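You operate a simulated robot arm through the tools that you are given. There is no shell and no other tool. Be economical: measure what you need, move in short steps, check, and stop when the job is done.

The job below is to be done with a simulated robot arm. You get a single attempt, and the scene is never put back.

Task
Put the yellow clay vase on top of the purple vase. Then take the black tin and put it on top of the green beads.
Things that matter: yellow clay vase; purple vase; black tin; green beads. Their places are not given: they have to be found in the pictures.

The check looks at the end state, three seconds after you hand in, the way a careful person would. Anything else that was tipped, shoved, dropped, spilled or broken makes it a failure.

Robot
A 7-joint arm with a two-finger parallel gripper, fixed in place. Base frame: the origin is at the foot of the arm, x ahead of it, y to its left, z up; the work surface is at about z = 0. Units: cm, rad, N and s.
With the tool pointing down near the work surface it reaches from about 22 to 58 cm from the base axis. Its first joint turns from -1.152 to 1.152 rad. Payload 2.5 kg.
Tool frame: the origin (TCP) lies between the finger pads and is the grasp point; the fingertips stand 2.3 cm ahead of it; z points along the fingers, y is the line along which they close. The gripper opens to 9.4 cm. The fingers are 3.8 cm wide and 1 cm thick; the gripper's body (5.4 by 9.6 cm) begins 3.9 cm behind the TCP.
Orientation is that of the tool frame in the base frame, as a unit quaternion [x, y, z, w]. With the fingers straight down and closing along the base's y, the tool's x points along the base's -x, its y along +y and its z along -z.

Tools
- The arm moves only by the tool play_rows. Its argument "steps" is one flat list of numbers, 7 for each row, row after row: the finger opening in mm, from 0 to 94, then the shift along the base's x, y, z in mm, then the turn, a rotation vector about the base's x, y, z in rad. In form: [gripper, dx, dy, dz, rx, ry, rz, gripper, dx, dy, dz, rx, ry, rz, ...]. A call has 1 to 8 rows; each row is the pose to reach, as a shift and turn from the pose commanded when the call began. A row lasts 0.2 s, in which the tool goes at most 5 cm and 0.15 rad; a call with a longer step from one row to the next is refused whole, and so is a gripper value outside its range. Where a pose cannot be reached the arm comes as near as it can. A force on the tool above 40 N (or 10 N above the force at the start of the call, whichever is more), or a blocked arm, ends the call early, and 0.2 s more pass. The fingers move at their own pace (about 10.8 cm/s each) and stop on an object; they squeeze with about 23 N. The grip force told is the motor's: it shows also when the fingers shut on nothing. Time passes only in rows, and 0.2 s behind the last, so rows that repeat a pose let the fingers close. It gives the time, the measured TCP pose, the force on the tool (base axes), the opening and the grip force at its end, in the units of the frame above (readings bear some noise).
- Cameras (640 x 400 px; columns grow to the right, rows downward): "scene" is fixed at [10.48, -39.58, 56.4]; the picture's right is [0.93, -0.37, 0.00], its down [-0.17, -0.43, -0.89] and it looks along [0.33, 0.82, -0.46] (base axes); focal length 265 px, centre (320, 200). "wrist" rides on the gripper at [-3.9, 0, -4.4] in the tool frame; the picture's right is [0.00, -1.00, 0.00], its down [0.97, 0.00, -0.24] and it looks along [0.24, 0.00, 0.97] (tool axes); focal length 218 px, centre (320, 200).
- grab_frame(camera): a new picture of that camera. The clock stands still meanwhile.
- probe_pixels(camera, pixels): there is no depth. For up to 12 entries [column, row, z] of the newest picture of that camera ("zoom" is the newest enlarged one), the place [x, y] in the base frame at which the ray of that pixel passes the height z, good to about 0.3 cm, but the place of the scene camera against the robot may be out by one fixed shift of up to 1.2 cm in any direction. The clock stands still meanwhile.
- inspect(camera, box): a new picture of the part [left, top, right, bottom] of that camera's present view, enlarged. The clock stands still meanwhile.
- sign_off(): hands the job in; it is judged then, once.

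Work in short steps. Measure before you move; look again where a grasp or a placing could have gone wrong, and mend it. You have 80 turns and 54 pictures in all, those below and enlarged ones among them. Open the gripper and draw the arm clear of the work before you hand the job in, unless the task says otherwise; then end with one line.

The tools are called after "Request:" by a JSON object that holds its "method" and its "body". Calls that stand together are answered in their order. play_rows: Moves the arm, as the interface text tells. Its arguments: {"type":"object","properties":{"steps":{"type":"array","items":{"type":"number"}}},"required":["steps"]} The other tools are called the same way: grab_frame (camera) takes a picture; probe_pixels (camera, pixels) gives the place at which the rays of pixels pass given heights; inspect (camera, box) takes an enlarged picture of a part of a camera's view; sign_off () hands the job in.

At the start:

```text
time_s: 0.0
tool_pos: [27.86, 23.94, 46.81]
tool_rot: [0.0, 1.0, 0.0, -0.001]
force: [-0.3, 0.1, 0.3]
grip_width: 9.41
grasp_force: 0.0
```

scene: 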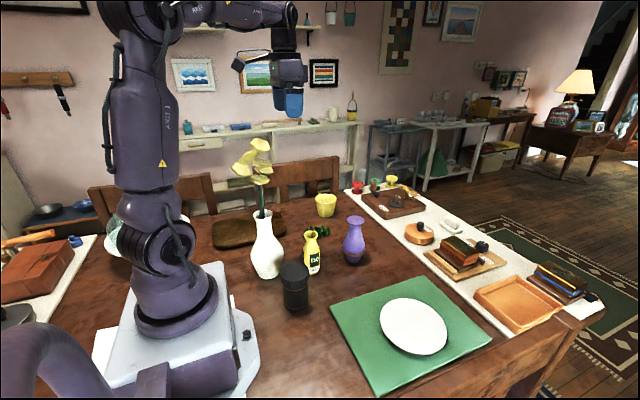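
wrist: 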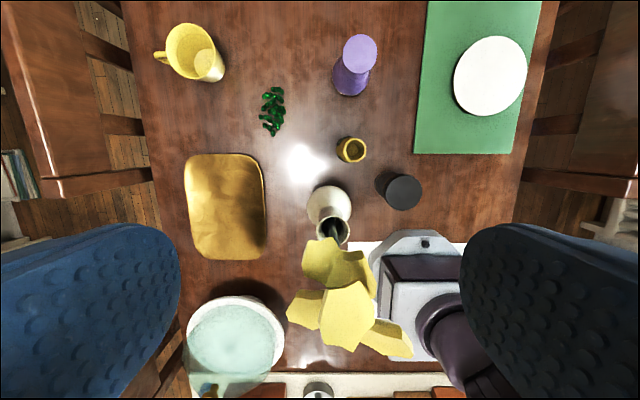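

I'll enlarge the scene region around the vases (columns 220-400, rows 170-320) and the wrist view to identify the objects.

Request:
{"method": "inspect", "body": {"camera": "scene", "box": [220, 180, 400, 320]}}

Request:
{"method": "inspect", "body": {"camera": "wrist", "box": [240, 20, 440, 220]}}

Request:
{"method": "probe_pixels", "body": {"camera": "wrist", "pixels": [[351, 149, 8], [351, 149, 0], [361, 50, 10], [350, 80, 0], [272, 111, 0], [404, 192, 8], [395, 188, 0], [340, 230, 12], [330, 200, 5]]}}

```text
2.86 times, centred on (310, 250) of scene
```

zoom: 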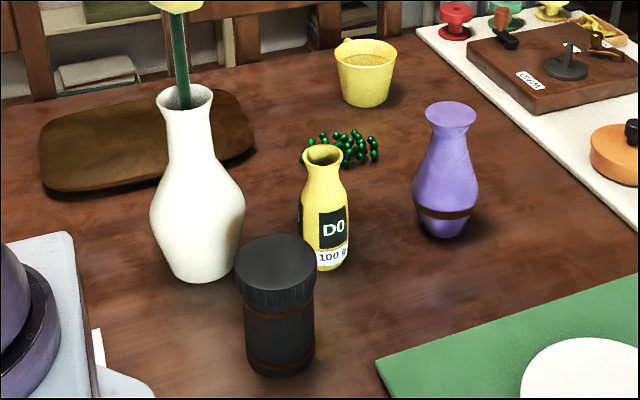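

```text
2.00 times, centred on (340, 120) of wrist
```

zoom: 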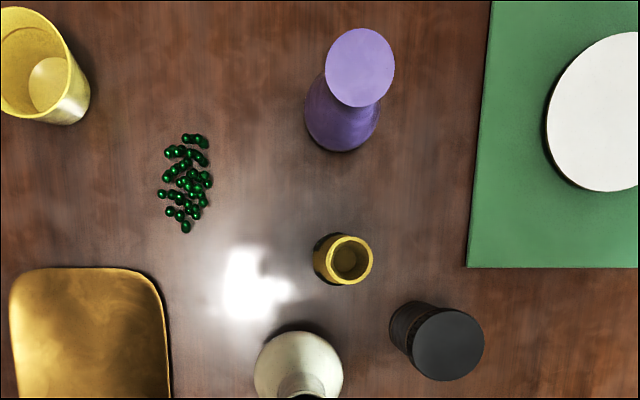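

```text
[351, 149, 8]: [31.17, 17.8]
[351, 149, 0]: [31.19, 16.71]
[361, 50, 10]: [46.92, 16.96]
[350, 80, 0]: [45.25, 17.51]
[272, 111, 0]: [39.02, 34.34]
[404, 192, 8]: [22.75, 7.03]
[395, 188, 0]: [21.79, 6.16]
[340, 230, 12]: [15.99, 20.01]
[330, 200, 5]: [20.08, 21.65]
```

The yellow vase (wrist 351,149), purple vase with flat top (361,50), black tin (404,192) and beads (272,111) are identified. Next I triangulate the heights using the scene pixels.

Request:
{"method": "grab_frame", "body": {"camera": "scene"}}

Request:
{"method": "probe_pixels", "body": {"camera": "scene", "pixels": [[311.5, 271, 0], [311, 234, 8], [311, 234, 10], [353, 260, 0], [355.5, 219, 10], [355.5, 219, 13], [296, 306, 0], [294.6, 267.5, 8], [294.6, 267.5, 10], [318, 232, 0]]}}

Request:
{"method": "probe_pixels", "body": {"camera": "wrist", "pixels": [[351, 149, 6], [351, 149, 10], [361, 50, 8], [361, 50, 13], [404, 192, 6], [404, 192, 10]]}}

```text
49 pictures are left
```

scene: 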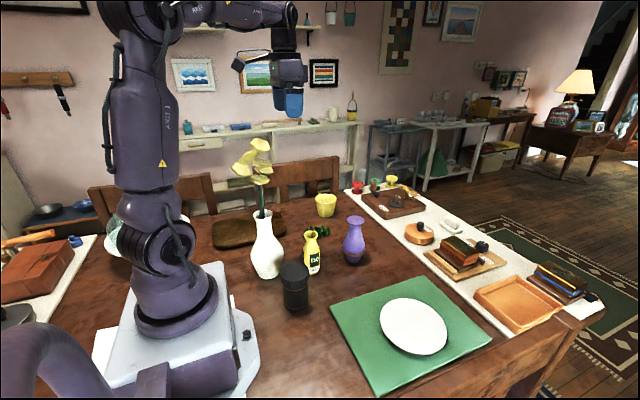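

```text
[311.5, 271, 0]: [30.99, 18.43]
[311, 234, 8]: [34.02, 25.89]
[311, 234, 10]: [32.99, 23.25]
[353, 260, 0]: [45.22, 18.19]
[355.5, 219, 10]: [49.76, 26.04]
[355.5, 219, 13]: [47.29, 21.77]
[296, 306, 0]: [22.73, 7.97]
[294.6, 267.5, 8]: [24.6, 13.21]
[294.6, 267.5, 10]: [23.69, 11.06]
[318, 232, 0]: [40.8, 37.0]
```

```text
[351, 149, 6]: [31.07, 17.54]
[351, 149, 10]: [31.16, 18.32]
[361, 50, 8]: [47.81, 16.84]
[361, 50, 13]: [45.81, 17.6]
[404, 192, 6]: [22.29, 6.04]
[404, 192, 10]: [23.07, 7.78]
```

Heights estimated: yellow ≈13, purple ≈15.5, tin ≈12 cm. I move over the yellow vase to about z=27 for a closer look, keeping an eye on the flower near (255,160).

Request:
{"method": "play_rows", "body": {"steps": [94, 20, -30, -30, 0, 0, 0, 94, 34, -54, -70, 0, 0, 0, 94, 34, -54, -110, 0, 0, 0, 94, 34, -54, -150, 0, 0, 0, 94, 34, -54, -190, 0, 0, 0, 94, 34, -54, -190, 0, 0, 0]}}

Request:
{"method": "grab_frame", "body": {"camera": "scene"}}

Request:
{"method": "grab_frame", "body": {"camera": "wrist"}}

```text
time_s: 1.1
tool_pos: [31.44, 18.82, 32.52]
tool_rot: [0.003, 1.0, 0.006, 0.005]
force: [3.6, -3.4, 31.7]
grip_width: 9.39
grasp_force: 0.2
stopped in row 5: the force on the tool passed its limit (the readings are from after the stop); the commanded pose is now the measured one
```

```text
48 pictures are left
```

scene: 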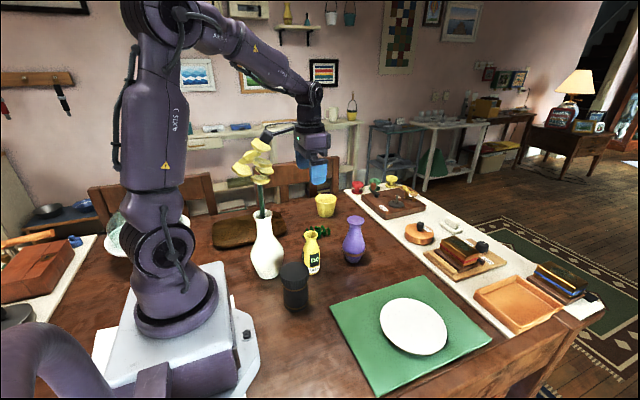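

```text
47 pictures are left
```

wrist: 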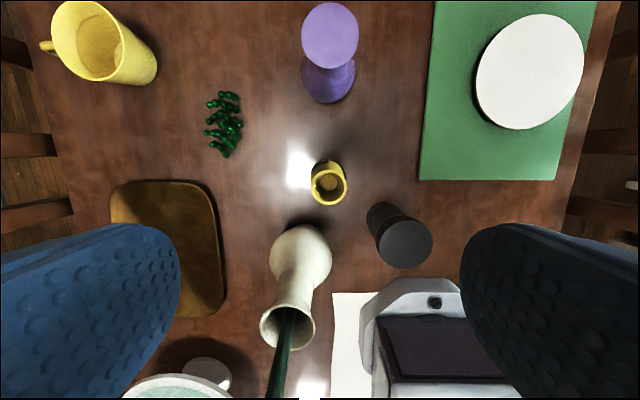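

The call stopped with 31.7 N upward; I check whether it is real contact by holding still one row and looking at the flower closely.

Request:
{"method": "play_rows", "body": {"steps": [94, 0, 0, 0, 0, 0, 0]}}

Request:
{"method": "inspect", "body": {"camera": "scene", "box": [210, 90, 380, 200]}}

```text
time_s: 1.6
tool_pos: [31.27, 18.74, 32.61]
tool_rot: [0.002, 1.0, 0.008, 0.006]
force: [1.2, -1.3, 17.8]
grip_width: 9.39
grasp_force: 0.0
stopped in row 1: the force on the tool passed its limit (the readings are from after the stop); the commanded pose is now the measured one
```

```text
3.64 times, centred on (295, 145) of scene
```

zoom: 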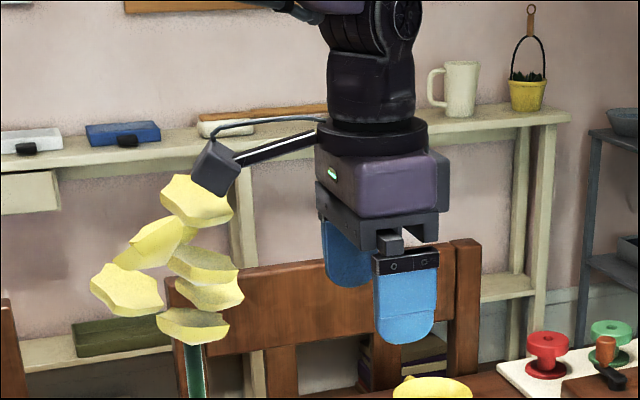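

A bracket with a small box projects about 11 cm from the gripper on the base's -x side and is pressing on the top of the flower (zoom 215,170). I back straight up.

Request:
{"method": "play_rows", "body": {"steps": [94, 0, 0, 10, 0, 0, 0, 94, 0, 0, 25, 0, 0, 0, 94, 0, 0, 45, 0, 0, 0, 94, 0, 0, 65, 0, 0, 0, 94, 0, 0, 85, 0, 0, 0, 94, 0, 0, 85, 0, 0, 0]}}

Request:
{"method": "inspect", "body": {"camera": "scene", "box": [190, 60, 390, 320]}}

```text
time_s: 3.0
tool_pos: [31.31, 18.94, 41.03]
tool_rot: [0.002, 1.0, 0.006, 0.005]
force: [0.5, -0.4, 0.3]
grip_width: 9.41
grasp_force: 0.1
```

```text
1.54 times, centred on (290, 190) of scene
```

zoom: 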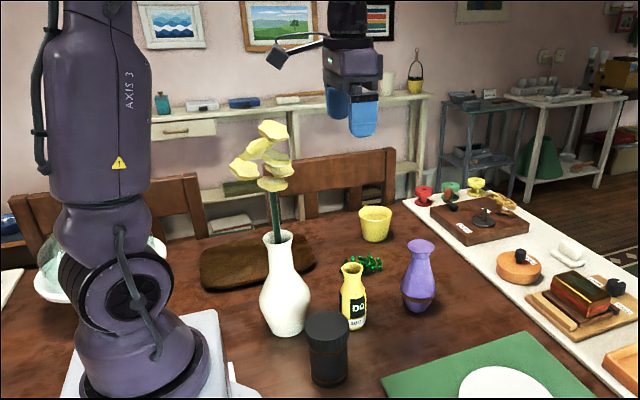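

The flower vase still stands where it was. Now I turn the gripper +90° about z so the bracket points toward -y, away from the flower.

Request:
{"method": "play_rows", "body": {"steps": [94, 0, 0, 0, 0, 0, 0.14, 94, 0, 0, 0, 0, 0, 0.28, 94, 0, 0, 0, 0, 0, 0.42, 94, 0, 0, 0, 0, 0, 0.56, 94, 0, 0, 0, 0, 0, 0.7, 94, 0, 0, 0, 0, 0, 0.84, 94, 0, 0, 0, 0, 0, 0.84]}}

Request:
{"method": "play_rows", "body": {"steps": [94, 0, 0, 0, 0, 0, 0.14, 94, 0, 0, 0, 0, 0, 0.28, 94, 0, 0, 0, 0, 0, 0.42, 94, 0, 0, 0, 0, 0, 0.56, 94, 0, 0, 0, 0, 0, 0.7, 94, 0, 0, 0, 0, 0, 0.73, 94, 0, 0, 0, 0, 0, 0.73]}}

Request:
{"method": "inspect", "body": {"camera": "scene", "box": [190, 60, 390, 320]}}

Request:
{"method": "grab_frame", "body": {"camera": "wrist"}}

```text
time_s: 4.6
tool_pos: [31.36, 18.68, 40.92]
tool_rot: [-0.407, 0.913, 0.007, 0.001]
force: [0.3, 1.3, -0.8]
grip_width: 9.39
grasp_force: 0.1
```

```text
time_s: 6.2
tool_pos: [31.42, 18.68, 40.94]
tool_rot: [-0.705, 0.709, 0.008, -0.001]
force: [0.2, 0.6, 0.3]
grip_width: 9.41
grasp_force: 0.1
```

```text
1.54 times, centred on (290, 190) of scene
```

zoom: 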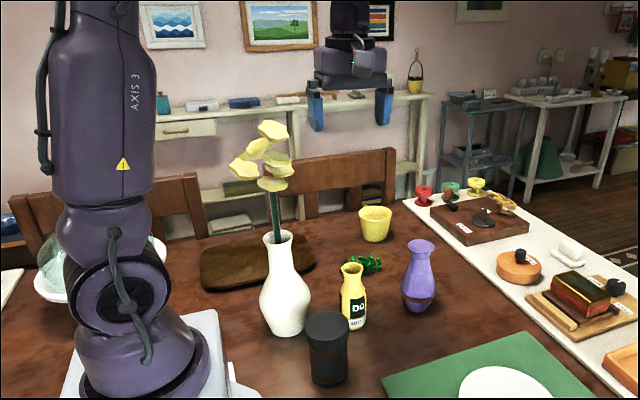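

```text
43 pictures are left
```

wrist: 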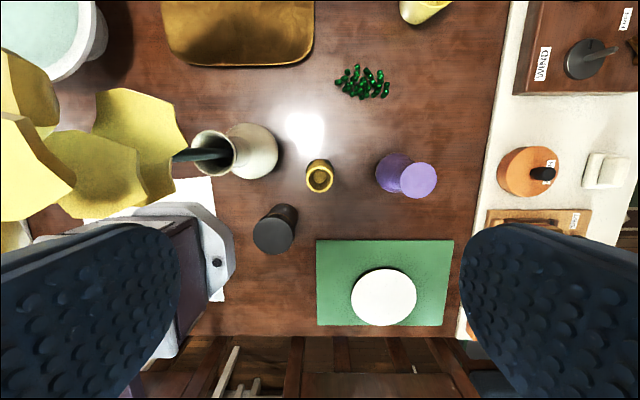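

The bracket now faces -y. I measure how far the petals (wrist 185,140) reach in x, plus the objects.

Request:
{"method": "probe_pixels", "body": {"camera": "wrist", "pixels": [[187, 140, 27], [187, 140, 22], [187, 140, 30], [320, 176, 13], [419, 180, 15.5], [395, 172, 0], [272, 236, 12], [283, 218, 0], [362, 83, 0], [320, 189, 0], [212, 152, 17]]}}

Request:
{"method": "inspect", "body": {"camera": "wrist", "box": [240, 110, 460, 260]}}

```text
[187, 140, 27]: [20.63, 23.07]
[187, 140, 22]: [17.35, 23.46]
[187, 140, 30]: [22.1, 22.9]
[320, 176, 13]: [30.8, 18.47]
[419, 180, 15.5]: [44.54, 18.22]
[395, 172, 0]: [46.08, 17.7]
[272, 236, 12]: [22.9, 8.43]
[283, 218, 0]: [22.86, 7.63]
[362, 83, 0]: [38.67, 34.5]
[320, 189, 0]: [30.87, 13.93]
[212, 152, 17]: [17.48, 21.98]
```

```text
2.67 times, centred on (350, 185) of wrist
```

zoom: 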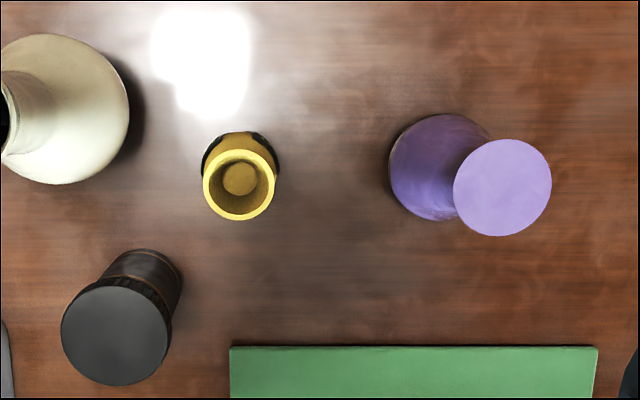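

Petals reach x≈21, so the gripper body (x≥26) clears them. I go down in slow steps to about z≈27 and check arm clearance by the flower.

Request:
{"method": "play_rows", "body": {"steps": [94, -2, -2, -20, 0, 0, 0, 94, -4, -3, -45, 0, 0, 0, 94, -4, -3, -70, 0, 0, 0, 94, -4, -3, -95, 0, 0, 0, 94, -4, -3, -120, 0, 0, 0, 94, -4, -3, -140, 0, 0, 0, 94, -4, -3, -140, 0, 0, 0]}}

Request:
{"method": "inspect", "body": {"camera": "scene", "box": [190, 60, 390, 320]}}

Request:
{"method": "grab_frame", "body": {"camera": "wrist"}}

```text
time_s: 7.8
tool_pos: [30.94, 18.57, 26.87]
tool_rot: [-0.706, 0.708, 0.007, -0.001]
force: [-0.8, 0.0, 0.3]
grip_width: 9.42
grasp_force: 0.1
```

```text
1.54 times, centred on (290, 190) of scene
```

zoom: 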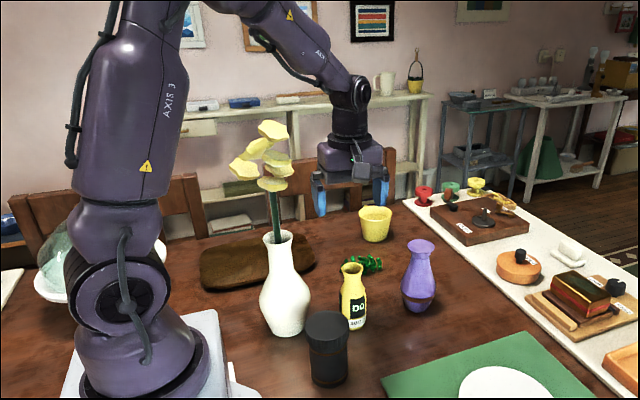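

```text
40 pictures are left
```

wrist: 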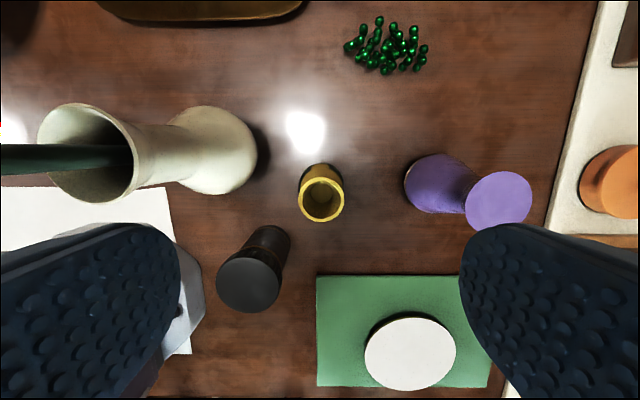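

Flower top is really at z≈41, and the forearm will pass near it when I go low. I'll tilt the hand 0.3 rad (wrist leaning to -y, away from the flower), after checking the rim position (322,200) here.

Request:
{"method": "probe_pixels", "body": {"camera": "wrist", "pixels": [[322, 200, 13], [322, 200, 12], [322, 180, 0], [499, 201, 15.5], [345, 200, 13], [299, 200, 13], [322, 223, 13], [249, 284, 12]]}}

Request:
{"method": "play_rows", "body": {"steps": [94, 0, 0, 0, 0.1, 0, 0, 94, 0, 0, 0, 0.2, 0, 0, 94, 0, 0, 0, 0.3, 0, 0, 94, 0, 0, -20, 0.3, 0, 0, 94, 0, 0, -40, 0.3, 0, 0, 94, 0, 0, -60, 0.3, 0, 0, 94, 0, 0, -70, 0.3, 0, 0, 94, 0, 0, -70, 0.3, 0, 0]}}

Request:
{"method": "grab_frame", "body": {"camera": "scene"}}

Request:
{"method": "grab_frame", "body": {"camera": "wrist"}}

```text
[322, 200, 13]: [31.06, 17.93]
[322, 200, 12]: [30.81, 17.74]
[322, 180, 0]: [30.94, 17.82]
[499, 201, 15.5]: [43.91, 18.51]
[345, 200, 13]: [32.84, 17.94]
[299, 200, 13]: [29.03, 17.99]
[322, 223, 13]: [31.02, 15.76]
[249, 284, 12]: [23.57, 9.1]
```

```text
time_s: 9.6
tool_pos: [30.99, 18.54, 20.0]
tool_rot: [-0.697, 0.7, 0.113, 0.104]
force: [1.1, 0.7, -0.4]
grip_width: 9.39
grasp_force: 0.0
```

```text
39 pictures are left
```

scene: 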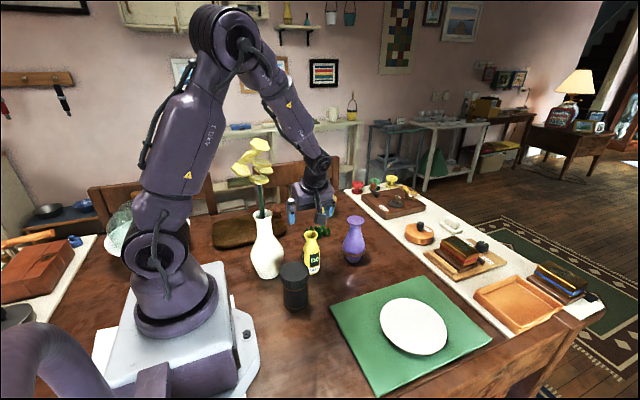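

```text
38 pictures are left
```

wrist: 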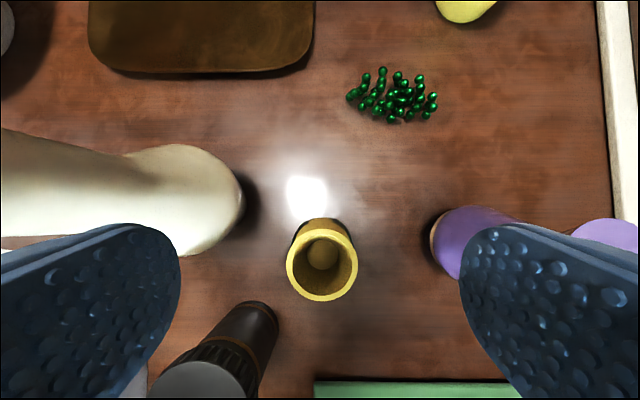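

Forearm now clears the flower (scene 262,165) well. I probe the rim at (322,260) to confirm position and height.

Request:
{"method": "probe_pixels", "body": {"camera": "wrist", "pixels": [[322, 260, 13], [322, 260, 12], [322, 260, 14], [286, 260, 13], [358, 260, 13], [322, 301, 13], [318, 222, 0]]}}

Request:
{"method": "inspect", "body": {"camera": "scene", "box": [260, 170, 380, 320]}}

```text
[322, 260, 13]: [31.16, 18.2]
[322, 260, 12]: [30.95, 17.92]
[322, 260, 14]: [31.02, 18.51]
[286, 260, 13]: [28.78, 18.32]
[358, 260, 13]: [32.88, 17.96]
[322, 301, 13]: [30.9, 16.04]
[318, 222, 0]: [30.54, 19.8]
```

```text
2.67 times, centred on (320, 245) of scene
```

zoom: 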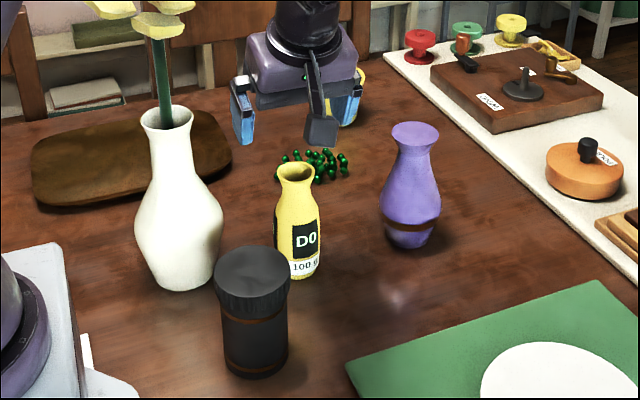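

Vase axis ≈ (31.0, 18.1), top ≈13. I descend to TCP z≈9.9 in small steps with open fingers.

Request:
{"method": "play_rows", "body": {"steps": [94, 0, -2, -20, 0, 0, 0, 94, 0, -4, -40, 0, 0, 0, 94, 0, -4, -60, 0, 0, 0, 94, 0, -4, -80, 0, 0, 0, 94, 0, -4, -92, 0, 0, 0, 94, 0, -4, -100, 0, 0, 0, 94, 0, -4, -100, 0, 0, 0]}}

Request:
{"method": "inspect", "body": {"camera": "scene", "box": [220, 130, 380, 320]}}

Request:
{"method": "grab_frame", "body": {"camera": "wrist"}}

```text
time_s: 11.2
tool_pos: [30.96, 18.02, 9.99]
tool_rot: [-0.697, 0.701, 0.113, 0.104]
force: [0.6, -0.6, 0.1]
grip_width: 9.37
grasp_force: 0.1
```

```text
2.11 times, centred on (300, 225) of scene
```

zoom: 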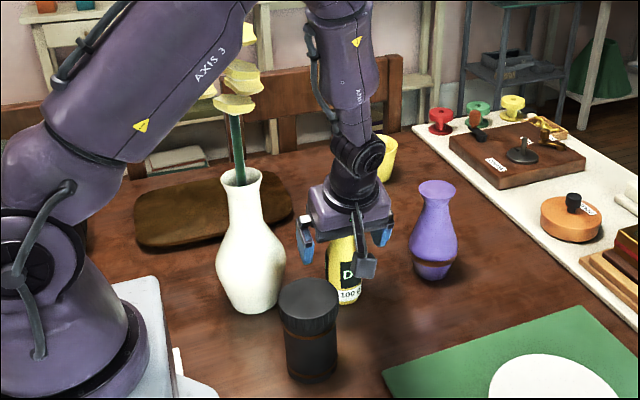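

```text
35 pictures are left
```

wrist: 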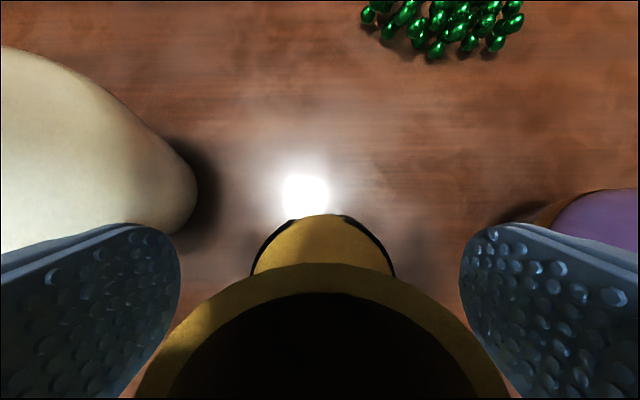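

The rim is centred between the fingers (column ≈322) with no contact force. I close the gripper.

Request:
{"method": "play_rows", "body": {"steps": [60, 0, 0, 0, 0, 0, 0, 40, 0, 0, 0, 0, 0, 0, 20, 0, 0, 0, 0, 0, 0, 20, 0, 0, 0, 0, 0, 0, 20, 0, 0, 0, 0, 0, 0]}}

Request:
{"method": "inspect", "body": {"camera": "scene", "box": [220, 130, 380, 320]}}

```text
time_s: 12.4
tool_pos: [31.05, 18.15, 9.95]
tool_rot: [-0.698, 0.7, 0.114, 0.104]
force: [0.2, -1.1, 1.4]
grip_width: 4.18
grasp_force: 23.3
```

```text
2.11 times, centred on (300, 225) of scene
```

zoom: 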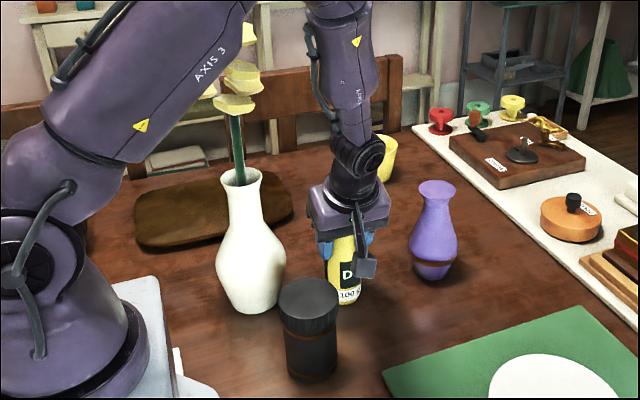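

Gripped at 4.18 cm, 23 N. I lift slowly straight up 6 cm and check.

Request:
{"method": "play_rows", "body": {"steps": [20, 0, 0, 3, 0, 0, 0, 20, 0, 0, 10, 0, 0, 0, 20, 0, 0, 20, 0, 0, 0, 20, 0, 0, 35, 0, 0, 0, 20, 0, 0, 50, 0, 0, 0, 20, 0, 0, 60, 0, 0, 0, 20, 0, 0, 60, 0, 0, 0]}}

Request:
{"method": "inspect", "body": {"camera": "scene", "box": [220, 130, 380, 320]}}

```text
time_s: 14.0
tool_pos: [31.05, 18.03, 16.01]
tool_rot: [-0.698, 0.7, 0.114, 0.104]
force: [0.4, -0.8, -0.8]
grip_width: 4.18
grasp_force: 23.2
```

```text
2.11 times, centred on (300, 225) of scene
```

zoom: 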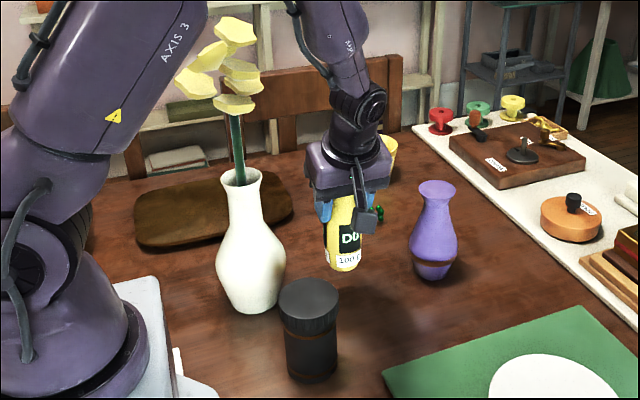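

The vase hangs upright and the others are unmoved. I raise to z≈30 and take a wrist view to refine the purple vase top.

Request:
{"method": "play_rows", "body": {"steps": [20, 0, 0, 20, 0, 0, 0, 20, 0, 0, 45, 0, 0, 0, 20, 0, 0, 70, 0, 0, 0, 20, 0, 0, 95, 0, 0, 0, 20, 0, 0, 120, 0, 0, 0, 20, 0, 0, 140, 0, 0, 0, 20, 0, 0, 140, 0, 0, 0]}}

Request:
{"method": "grab_frame", "body": {"camera": "wrist"}}

Request:
{"method": "grab_frame", "body": {"camera": "scene"}}

```text
time_s: 15.6
tool_pos: [31.01, 17.88, 30.07]
tool_rot: [-0.698, 0.7, 0.113, 0.104]
force: [0.3, 0.6, -0.6]
grip_width: 4.2
grasp_force: 23.6
```

```text
32 pictures are left
```

wrist: 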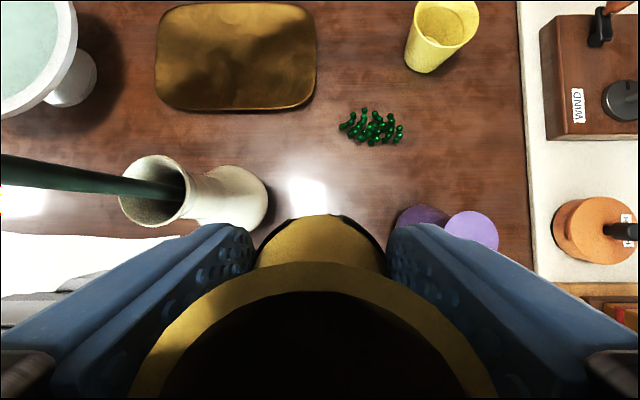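

```text
31 pictures are left
```

scene: 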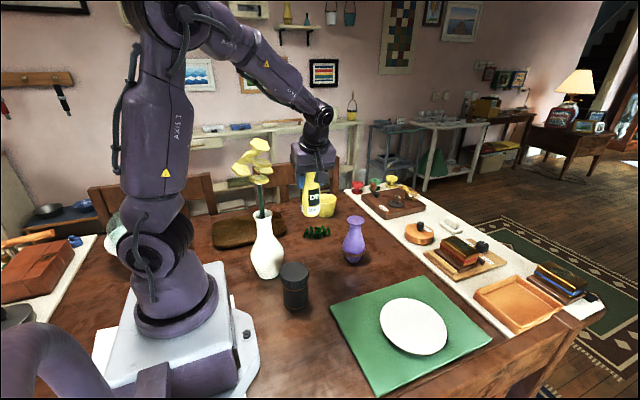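

I probe the purple top (471,232) and beads (372,127).

Request:
{"method": "probe_pixels", "body": {"camera": "wrist", "pixels": [[471, 232, 14], [471, 232, 15], [471, 232, 13], [499, 232, 14], [372, 127, 0], [340, 127, 0], [404, 130, 0], [365, 108, 0], [385, 146, 0]]}}

Request:
{"method": "inspect", "body": {"camera": "wrist", "box": [320, 80, 520, 260]}}

```text
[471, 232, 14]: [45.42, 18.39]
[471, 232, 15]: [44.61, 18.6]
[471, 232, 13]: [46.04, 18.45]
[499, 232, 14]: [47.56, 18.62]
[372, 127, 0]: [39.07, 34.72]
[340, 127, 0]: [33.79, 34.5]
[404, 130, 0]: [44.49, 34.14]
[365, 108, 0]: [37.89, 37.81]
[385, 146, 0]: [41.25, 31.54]
```

```text
2.22 times, centred on (420, 170) of wrist
```

zoom: 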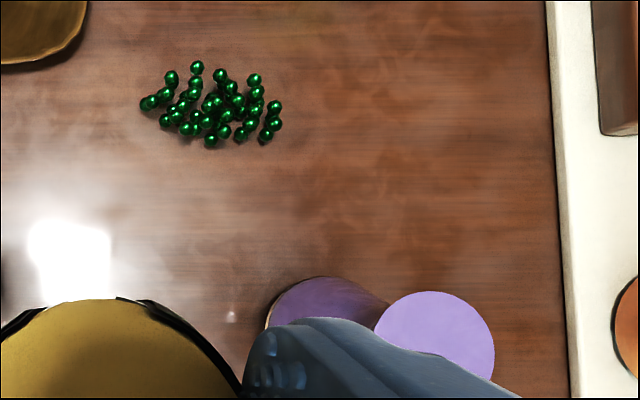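

Purple axis ≈ (45.3, 18.0). I carry the vase above it at height (vase bottom ≈20) in gentle steps.

Request:
{"method": "play_rows", "body": {"steps": [20, 10, 0, 0, 0, 0, 0, 20, 32, 0, 0, 0, 0, 0, 20, 57, 1, 0, 0, 0, 0, 20, 82, 1, 0, 0, 0, 0, 20, 107, 1, 0, 0, 0, 0, 20, 130, 1, 0, 0, 0, 0, 20, 143, 1, 0, 0, 0, 0, 20, 143, 1, 0, 0, 0, 0]}}

Request:
{"method": "play_rows", "body": {"steps": [20, 0, 0, -10, 0, 0, 0, 20, 0, 0, -20, 0, 0, 0, 20, 0, 0, -30, 0, 0, 0, 20, 0, 0, -30, 0, 0, 0]}}

Request:
{"method": "inspect", "body": {"camera": "scene", "box": [290, 140, 420, 280]}}

Request:
{"method": "grab_frame", "body": {"camera": "wrist"}}

```text
time_s: 17.4
tool_pos: [45.38, 18.12, 29.93]
tool_rot: [-0.698, 0.7, 0.114, 0.104]
force: [1.0, 0.2, -0.5]
grip_width: 4.18
grasp_force: 23.2
```

```text
time_s: 18.4
tool_pos: [45.23, 18.19, 26.87]
tool_rot: [-0.698, 0.7, 0.113, 0.104]
force: [-0.2, 0.0, -1.5]
grip_width: 4.15
grasp_force: 23.1
```

```text
2.86 times, centred on (355, 210) of scene
```

zoom: 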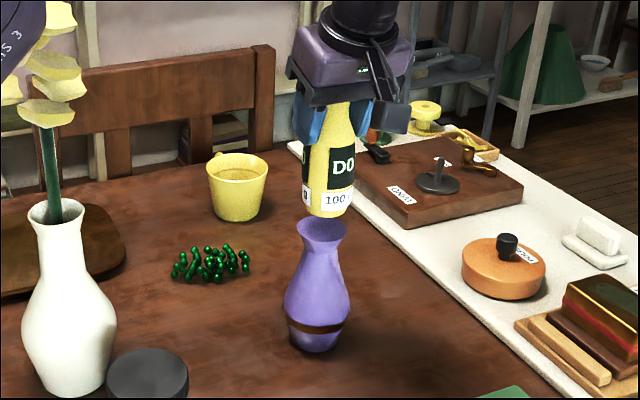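

```text
28 pictures are left
```

wrist: 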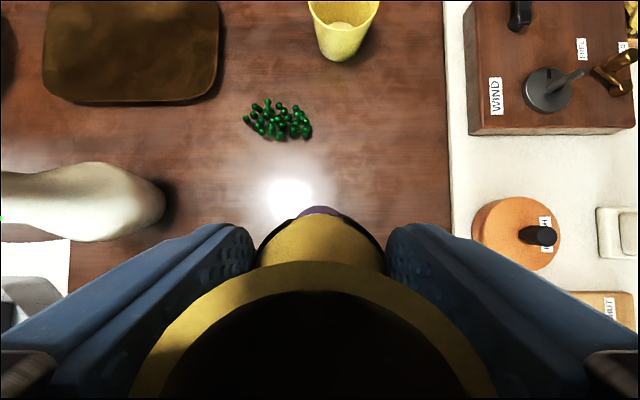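

I zoom tighter on the gap between the vases to judge lateral offset.

Request:
{"method": "inspect", "body": {"camera": "scene", "box": [320, 170, 400, 270]}}

Request:
{"method": "inspect", "body": {"camera": "wrist", "box": [240, 180, 400, 280]}}

```text
4.00 times, centred on (360, 220) of scene
```

zoom: 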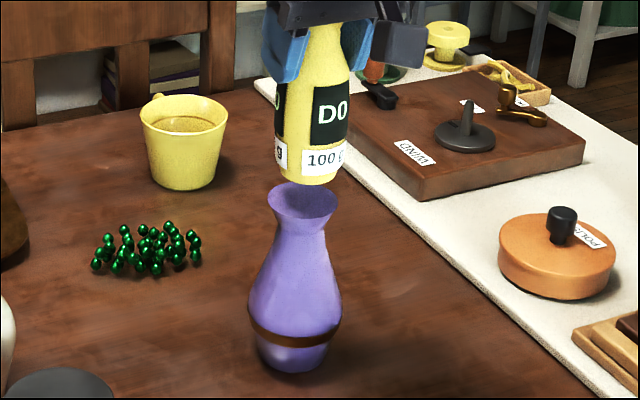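

```text
4.00 times, centred on (320, 230) of wrist
```

zoom: 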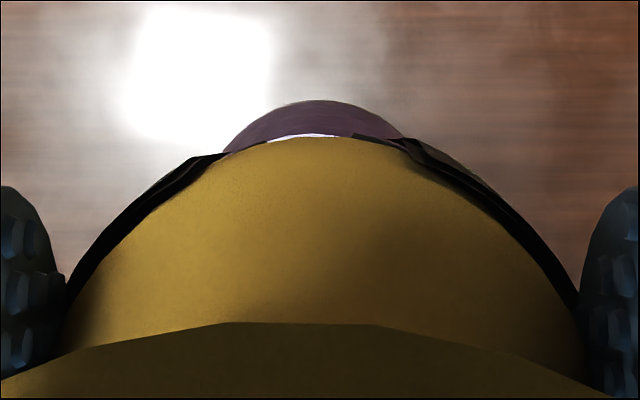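

Both views show the yellow vase ≈0.35 cm too far to +x (scene zoom 311 vs 305; wrist zoom 321 vs 306). I check y with the far edge of the purple top at wrist (316,213.5).

Request:
{"method": "probe_pixels", "body": {"camera": "wrist", "pixels": [[316, 213.5, 14], [316, 213.5, 15], [316, 213.5, 13], [316, 205, 5]]}}

Request:
{"method": "probe_pixels", "body": {"camera": "zoom", "pixels": [[305, 135, 14], [305, 135, 15]]}}

Request:
{"method": "probe_pixels", "body": {"camera": "scene", "pixels": [[356, 221.5, 14], [356, 221.5, 15], [356, 221.5, 16], [355.5, 227, 14], [355.5, 227, 15], [353, 259, 0]]}}

```text
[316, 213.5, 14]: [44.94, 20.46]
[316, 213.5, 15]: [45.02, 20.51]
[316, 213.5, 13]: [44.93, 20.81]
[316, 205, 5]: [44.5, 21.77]
```

```text
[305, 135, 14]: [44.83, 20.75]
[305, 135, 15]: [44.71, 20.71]
```

```text
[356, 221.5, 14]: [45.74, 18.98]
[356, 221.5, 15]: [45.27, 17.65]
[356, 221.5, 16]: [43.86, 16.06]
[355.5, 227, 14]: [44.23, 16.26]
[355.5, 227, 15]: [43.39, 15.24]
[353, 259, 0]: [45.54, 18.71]
```

Purple axis ≈ (44.9, 18.15). I shift -4 mm in x and lower 12 mm, then feel for contact.

Request:
{"method": "play_rows", "body": {"steps": [20, -4, 0, 0, 0, 0, 0, 20, -4, 0, -6, 0, 0, 0, 20, -4, 0, -12, 0, 0, 0, 20, -4, 0, -12, 0, 0, 0]}}

Request:
{"method": "inspect", "body": {"camera": "scene", "box": [320, 170, 400, 270]}}

```text
time_s: 19.4
tool_pos: [44.83, 18.09, 25.79]
tool_rot: [-0.697, 0.7, 0.114, 0.105]
force: [0.2, 0.1, -1.6]
grip_width: 4.16
grasp_force: 23.5
```

```text
4.00 times, centred on (360, 220) of scene
```

zoom: 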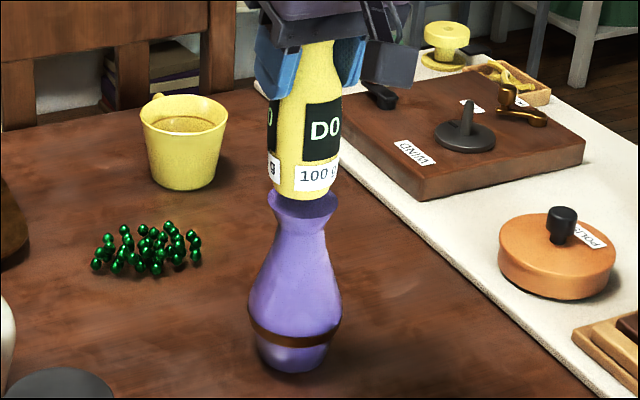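

Alignment is good in the picture (yellow 266–341 over purple 267–340). I lower slowly and watch the force.

Request:
{"method": "play_rows", "body": {"steps": [20, 0, 0, -3, 0, 0, 0, 20, 0, 0, -6, 0, 0, 0, 20, 0, 0, -6, 0, 0, 0]}}

Request:
{"method": "play_rows", "body": {"steps": [20, 0, 0, -2, 0, 0, 0, 20, 0, 0, -3, 0, 0, 0, 20, 0, 0, -3, 0, 0, 0]}}

```text
time_s: 20.2
tool_pos: [44.88, 18.16, 24.96]
tool_rot: [-0.698, 0.699, 0.114, 0.105]
force: [-0.5, 0.3, -0.8]
grip_width: 4.19
grasp_force: 23.4
```

```text
time_s: 21.0
tool_pos: [44.83, 18.25, 24.81]
tool_rot: [-0.698, 0.7, 0.113, 0.105]
force: [-0.7, -0.8, -1.3]
grip_width: 4.17
grasp_force: 22.4
```

No contact yet (force ≈ -1 N, z=24.8). I keep lowering in 3 mm steps.

Request:
{"method": "play_rows", "body": {"steps": [20, 0, 0, -2, 0, 0, 0, 20, 0, 0, -3, 0, 0, 0, 20, 0, 0, -3, 0, 0, 0]}}

Request:
{"method": "inspect", "body": {"camera": "scene", "box": [320, 170, 400, 270]}}

```text
time_s: 21.8
tool_pos: [44.89, 18.17, 24.55]
tool_rot: [-0.697, 0.7, 0.114, 0.104]
force: [-0.3, -0.3, -1.2]
grip_width: 4.14
grasp_force: 23.0
```

```text
4.00 times, centred on (360, 220) of scene
```

zoom: 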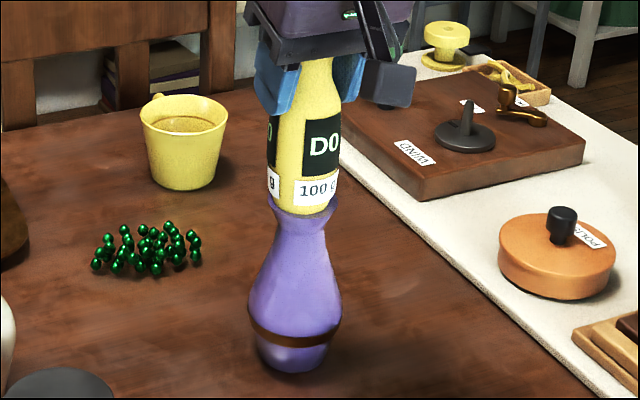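

Nearly touching (yellow bottom at zoom row 213). I continue in 2 mm steps.

Request:
{"method": "play_rows", "body": {"steps": [20, 0, 0, -1, 0, 0, 0, 20, 0, 0, -2, 0, 0, 0, 20, 0, 0, -2, 0, 0, 0]}}

Request:
{"method": "play_rows", "body": {"steps": [20, 0, 0, -1, 0, 0, 0, 20, 0, 0, -2, 0, 0, 0, 20, 0, 0, -2, 0, 0, 0]}}

```text
time_s: 22.6
tool_pos: [44.79, 18.12, 24.53]
tool_rot: [-0.697, 0.7, 0.112, 0.107]
force: [-2.2, -1.7, 20.7]
grip_width: 4.15
grasp_force: 22.9
```

```text
time_s: 23.4
tool_pos: [44.96, 18.09, 24.15]
tool_rot: [-0.698, 0.699, 0.113, 0.106]
force: [-1.0, 0.6, 27.3]
grip_width: 4.31
grasp_force: 22.5
```

Contact made (force rose to 27 N). I relax upward about 2 mm to take the load off before opening.

Request:
{"method": "play_rows", "body": {"steps": [20, 0, 0, 1, 0, 0, 0, 20, 0, 0, 2, 0, 0, 0, 20, 0, 0, 2, 0, 0, 0]}}

Request:
{"method": "inspect", "body": {"camera": "scene", "box": [320, 170, 400, 270]}}

```text
time_s: 24.2
tool_pos: [44.77, 18.24, 24.22]
tool_rot: [-0.697, 0.7, 0.113, 0.103]
force: [1.2, 0.9, 9.7]
grip_width: 4.28
grasp_force: 23.3
```

```text
4.00 times, centred on (360, 220) of scene
```

zoom: 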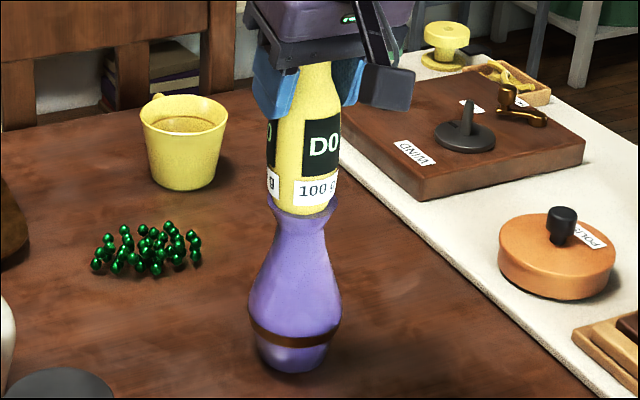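

Still seated and aligned. I ease up 1 mm more and open the fingers gradually.

Request:
{"method": "play_rows", "body": {"steps": [20, 0, 0, 1, 0, 0, 0, 40, 0, 0, 1, 0, 0, 0, 46, 0, 0, 1, 0, 0, 0, 55, 0, 0, 1, 0, 0, 0, 75, 0, 0, 1, 0, 0, 0, 94, 0, 0, 1, 0, 0, 0, 94, 0, 0, 1, 0, 0, 0]}}

Request:
{"method": "inspect", "body": {"camera": "scene", "box": [320, 150, 400, 270]}}

```text
time_s: 25.8
tool_pos: [44.75, 18.27, 24.42]
tool_rot: [-0.698, 0.7, 0.114, 0.103]
force: [-0.1, 0.3, -0.1]
grip_width: 9.38
grasp_force: 0.1
```

```text
3.33 times, centred on (360, 210) of scene
```

zoom: 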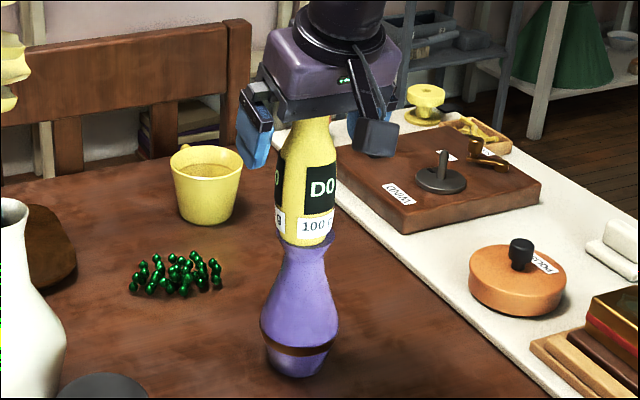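

The stack stands free. I withdraw straight up, clear of it.

Request:
{"method": "play_rows", "body": {"steps": [94, 0, 0, 10, 0, 0, 0, 94, 0, 0, 25, 0, 0, 0, 94, 0, 0, 45, 0, 0, 0, 94, 0, 0, 70, 0, 0, 0, 94, 0, 0, 95, 0, 0, 0, 94, 0, 0, 120, 0, 0, 0, 94, 0, 0, 130, 0, 0, 0, 94, 0, 0, 130, 0, 0, 0]}}

Request:
{"method": "grab_frame", "body": {"camera": "scene"}}

Request:
{"method": "grab_frame", "body": {"camera": "wrist"}}

```text
time_s: 27.6
tool_pos: [44.69, 18.11, 37.54]
tool_rot: [-0.698, 0.7, 0.114, 0.104]
force: [-0.2, -0.3, 1.0]
grip_width: 9.42
grasp_force: 0.1
```

```text
21 pictures are left
```

scene: 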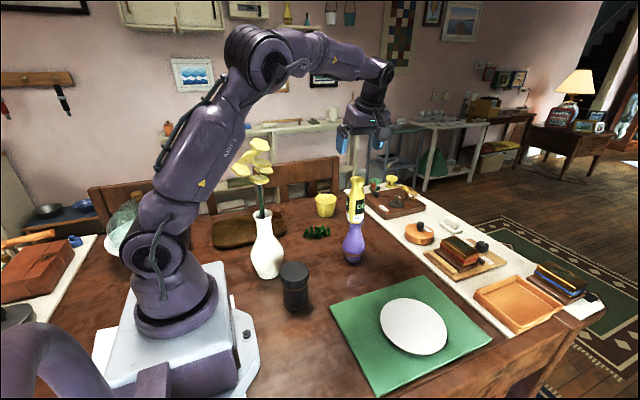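

```text
20 pictures are left
```

wrist: 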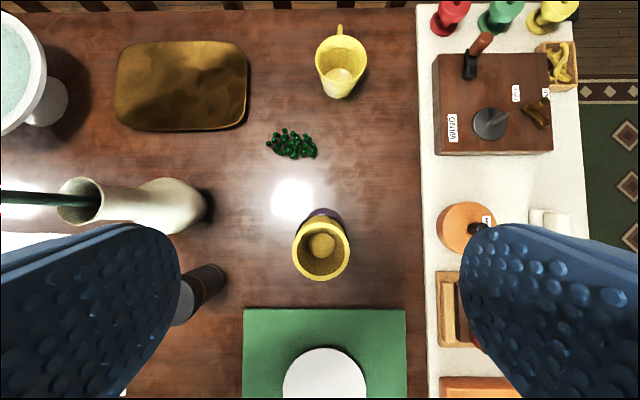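

The stack is stable. Now for the tin I want the hand to lean toward -y with the bracket on its upper side, so I untilt and yaw back -180° at this clear height, then probe beads (267–317, 128–158).

Request:
{"method": "probe_pixels", "body": {"camera": "wrist", "pixels": [[267, 143, 1], [317, 150, 1], [292, 128, 1], [292, 159, 1], [292, 144, 1]]}}

Request:
{"method": "play_rows", "body": {"steps": [94, 0, 0, 20, -0.1, 0, 0, 94, 0, 0, 40, -0.2, 0, 0, 94, 0, 0, 40, -0.3, 0, 0, 94, 0, 0, 40, -0.3, 0, 0]}}

Request:
{"method": "play_rows", "body": {"steps": [94, -10, 0, 0, 0, 0, -0.14, 94, -20, 0, 0, 0, 0, -0.28, 94, -30, 0, 0, 0, 0, -0.42, 94, -40, 0, 0, 0, 0, -0.56, 94, -50, 0, 0, 0, 0, -0.7, 94, -60, 0, 0, 0, 0, -0.84, 94, -70, 0, 0, 0, 0, -0.98, 94, -80, 0, 0, 0, 0, -1.12]}}

Request:
{"method": "play_rows", "body": {"steps": [94, 0, 0, 0, 0, 0, -0.14, 94, 0, 0, 0, 0, 0, -0.28, 94, 0, 0, 0, 0, 0, -0.42, 94, 0, 0, 0, 0, 0, -0.56, 94, 0, 0, 0, 0, 0, -0.7, 94, 0, 0, 0, 0, 0, -0.84, 94, 0, 0, 0, 0, 0, -0.98, 94, 0, 0, 0, 0, 0, -1.12]}}

Request:
{"method": "play_rows", "body": {"steps": [94, 0, 0, 0, 0, 0, -0.14, 94, 0, 0, 0, 0, 0, -0.28, 94, 0, 0, 0, 0, 0, -0.42, 94, 0, 0, 0, 0, 0, -0.56, 94, 0, 0, 0, 0, 0, -0.7, 94, 0, 0, 0, 0, 0, -0.84, 94, 0, 0, 0, 0, 0, -0.9, 94, 0, 0, 0, 0, 0, -0.9]}}

Request:
{"method": "grab_frame", "body": {"camera": "scene"}}

```text
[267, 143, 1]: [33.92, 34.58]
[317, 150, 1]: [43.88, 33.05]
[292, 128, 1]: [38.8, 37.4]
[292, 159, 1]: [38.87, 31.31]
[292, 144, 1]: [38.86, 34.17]
```

```text
time_s: 28.6
tool_pos: [44.81, 18.14, 41.45]
tool_rot: [-0.705, 0.709, 0.007, -0.002]
force: [-1.0, 0.1, 0.3]
grip_width: 9.41
grasp_force: 0.1
```

```text
time_s: 30.4
tool_pos: [36.8, 18.1, 41.38]
tool_rot: [-0.219, 0.976, 0.006, 0.003]
force: [1.1, 0.8, -0.9]
grip_width: 9.4
grasp_force: 0.1
```

```text
time_s: 32.2
tool_pos: [36.85, 18.09, 41.48]
tool_rot: [0.332, 0.943, 0.005, 0.006]
force: [-0.9, 0.2, 0.2]
grip_width: 9.4
grasp_force: 0.2
```

```text
time_s: 34.0
tool_pos: [36.84, 18.28, 41.46]
tool_rot: [0.709, 0.705, 0.001, 0.007]
force: [0.1, 0.2, 0.3]
grip_width: 9.37
grasp_force: 0.0
```

```text
19 pictures are left
```

scene: 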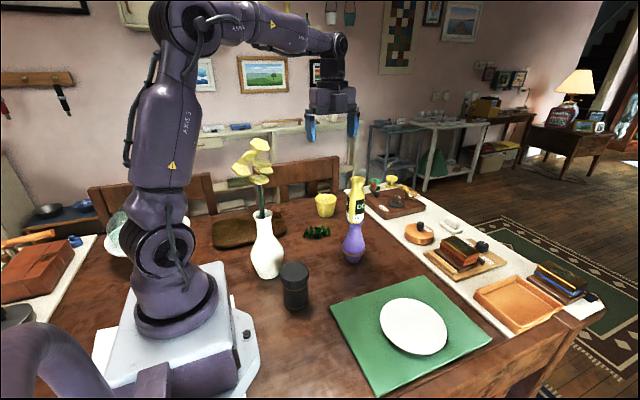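

Yaw reached. I move to y≈8 and begin leaning the hand toward -y (positive rx), staying high.

Request:
{"method": "play_rows", "body": {"steps": [94, 0, -25, 0, 0, 0, 0, 94, 0, -50, 0, 0, 0, 0, 94, 0, -75, 0, 0.1, 0, 0, 94, 0, -100, -10, 0.23, 0, 0, 94, 0, -100, -25, 0.36, 0, 0, 94, 0, -100, -45, 0.49, 0, 0, 94, 0, -100, -65, 0.62, 0, 0, 94, 0, -100, -85, 0.75, 0, 0]}}

Request:
{"method": "play_rows", "body": {"steps": [94, -20, 0, 0, 0, 0, 0, 94, -45, 0, 0, 0, 0, 0, 94, -70, 0, 0, 0, 0, 0, 94, -95, 0, 0, 0, 0, 0, 94, -120, 0, 0, 0, 0, 0, 94, -138, 0, 0, 0, 0, 0, 94, -138, 0, 0, 0, 0, 0]}}

Request:
{"method": "grab_frame", "body": {"camera": "scene"}}

Request:
{"method": "grab_frame", "body": {"camera": "wrist"}}

```text
time_s: 35.8
tool_pos: [37.01, 8.07, 32.99]
tool_rot: [0.662, 0.656, 0.261, -0.252]
force: [0.7, 1.1, -0.9]
grip_width: 9.41
grasp_force: 0.0
```

```text
time_s: 37.4
tool_pos: [23.06, 8.13, 32.82]
tool_rot: [0.661, 0.657, 0.26, -0.253]
force: [0.5, 0.8, 0.3]
grip_width: 9.42
grasp_force: 0.0
```

```text
18 pictures are left
```

scene: 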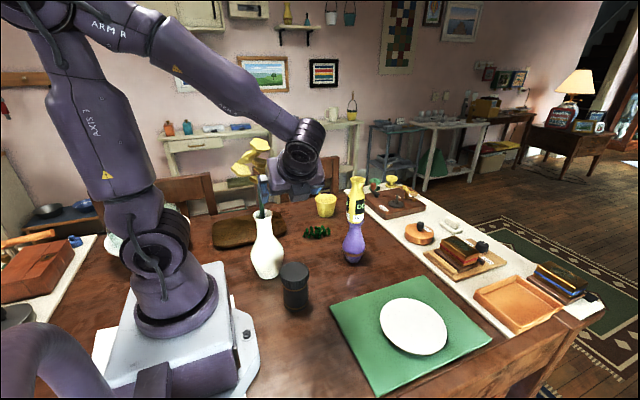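

```text
17 pictures are left
```

wrist: 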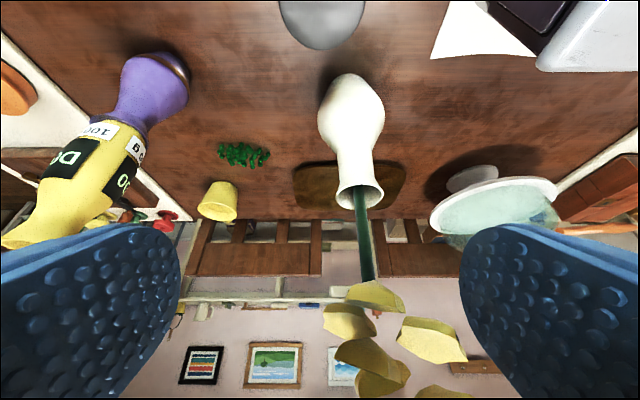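

Arm is clear of the flower. I descend toward the tin (axis ≈ (22.9, 8.0), top ≈10.5–11) stopping at z≈17 to look.

Request:
{"method": "play_rows", "body": {"steps": [94, 0, -1, -25, 0, 0, 0, 94, 0, -1, -50, 0, 0, 0, 94, 0, -1, -75, 0, 0, 0, 94, 0, -1, -100, 0, 0, 0, 94, 0, -1, -125, 0, 0, 0, 94, 0, -1, -145, 0, 0, 0, 94, 0, -1, -158, 0, 0, 0, 94, 0, -1, -158, 0, 0, 0]}}

Request:
{"method": "inspect", "body": {"camera": "scene", "box": [200, 130, 380, 330]}}

Request:
{"method": "grab_frame", "body": {"camera": "wrist"}}

```text
time_s: 39.2
tool_pos: [23.08, 8.06, 17.2]
tool_rot: [0.662, 0.656, 0.26, -0.252]
force: [-0.4, 0.0, -0.6]
grip_width: 9.4
grasp_force: 0.0
```

```text
2.00 times, centred on (290, 230) of scene
```

zoom: 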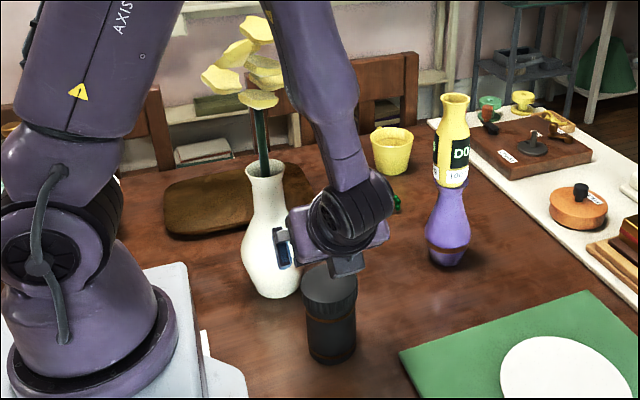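

```text
15 pictures are left
```

wrist: 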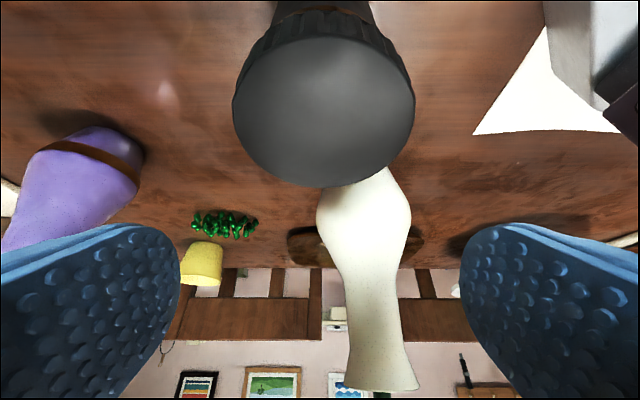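

The tin top is an ellipse centred at wrist (323,112), cols 232–414. I probe its place for several heights.

Request:
{"method": "probe_pixels", "body": {"camera": "wrist", "pixels": [[323, 112, 10], [323, 112, 11], [323, 112, 12], [232, 112, 10.5], [414, 112, 10.5], [323, 187, 10], [323, 187, 11], [323, 187, 12]]}}

```text
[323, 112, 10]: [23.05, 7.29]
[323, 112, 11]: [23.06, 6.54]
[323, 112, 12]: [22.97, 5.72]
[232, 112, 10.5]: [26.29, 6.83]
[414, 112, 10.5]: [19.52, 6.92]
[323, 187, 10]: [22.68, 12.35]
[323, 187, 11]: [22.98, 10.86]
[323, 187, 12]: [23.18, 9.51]
```

Tin: axis ≈ (22.95, 8.15), top ≈10.5, diameter ≈6.7. I descend to TCP z≈9.0, watching the force.

Request:
{"method": "play_rows", "body": {"steps": [94, -1, -2, -20, 0, 0, 0, 94, -1, -2, -40, 0, 0, 0, 94, -1, -2, -55, 0, 0, 0, 94, -1, -2, -68, 0, 0, 0, 94, -1, -2, -76, 0, 0, 0, 94, -1, -2, -81, 0, 0, 0, 94, -1, -2, -81, 0, 0, 0]}}

Request:
{"method": "inspect", "body": {"camera": "scene", "box": [200, 130, 380, 330]}}

Request:
{"method": "grab_frame", "body": {"camera": "wrist"}}

```text
time_s: 40.8
tool_pos: [23.02, 7.79, 9.07]
tool_rot: [0.662, 0.656, 0.261, -0.253]
force: [0.4, -0.8, 0.0]
grip_width: 9.4
grasp_force: 0.0
```

```text
2.00 times, centred on (290, 230) of scene
```

zoom: 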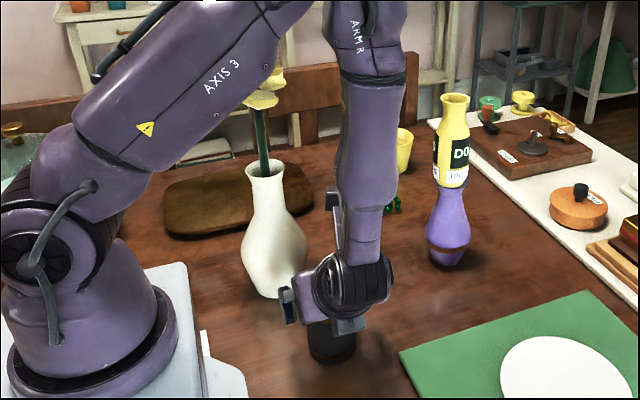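

```text
13 pictures are left
```

wrist: 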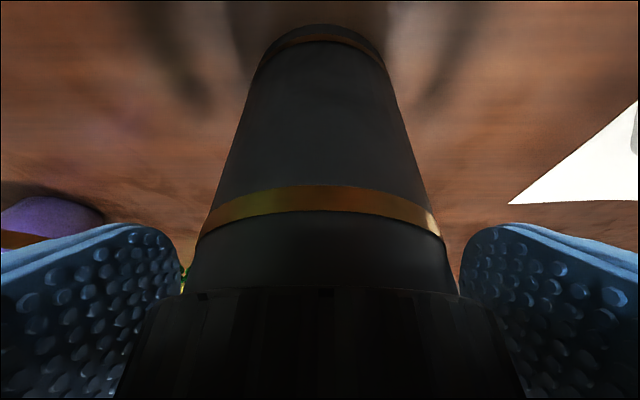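

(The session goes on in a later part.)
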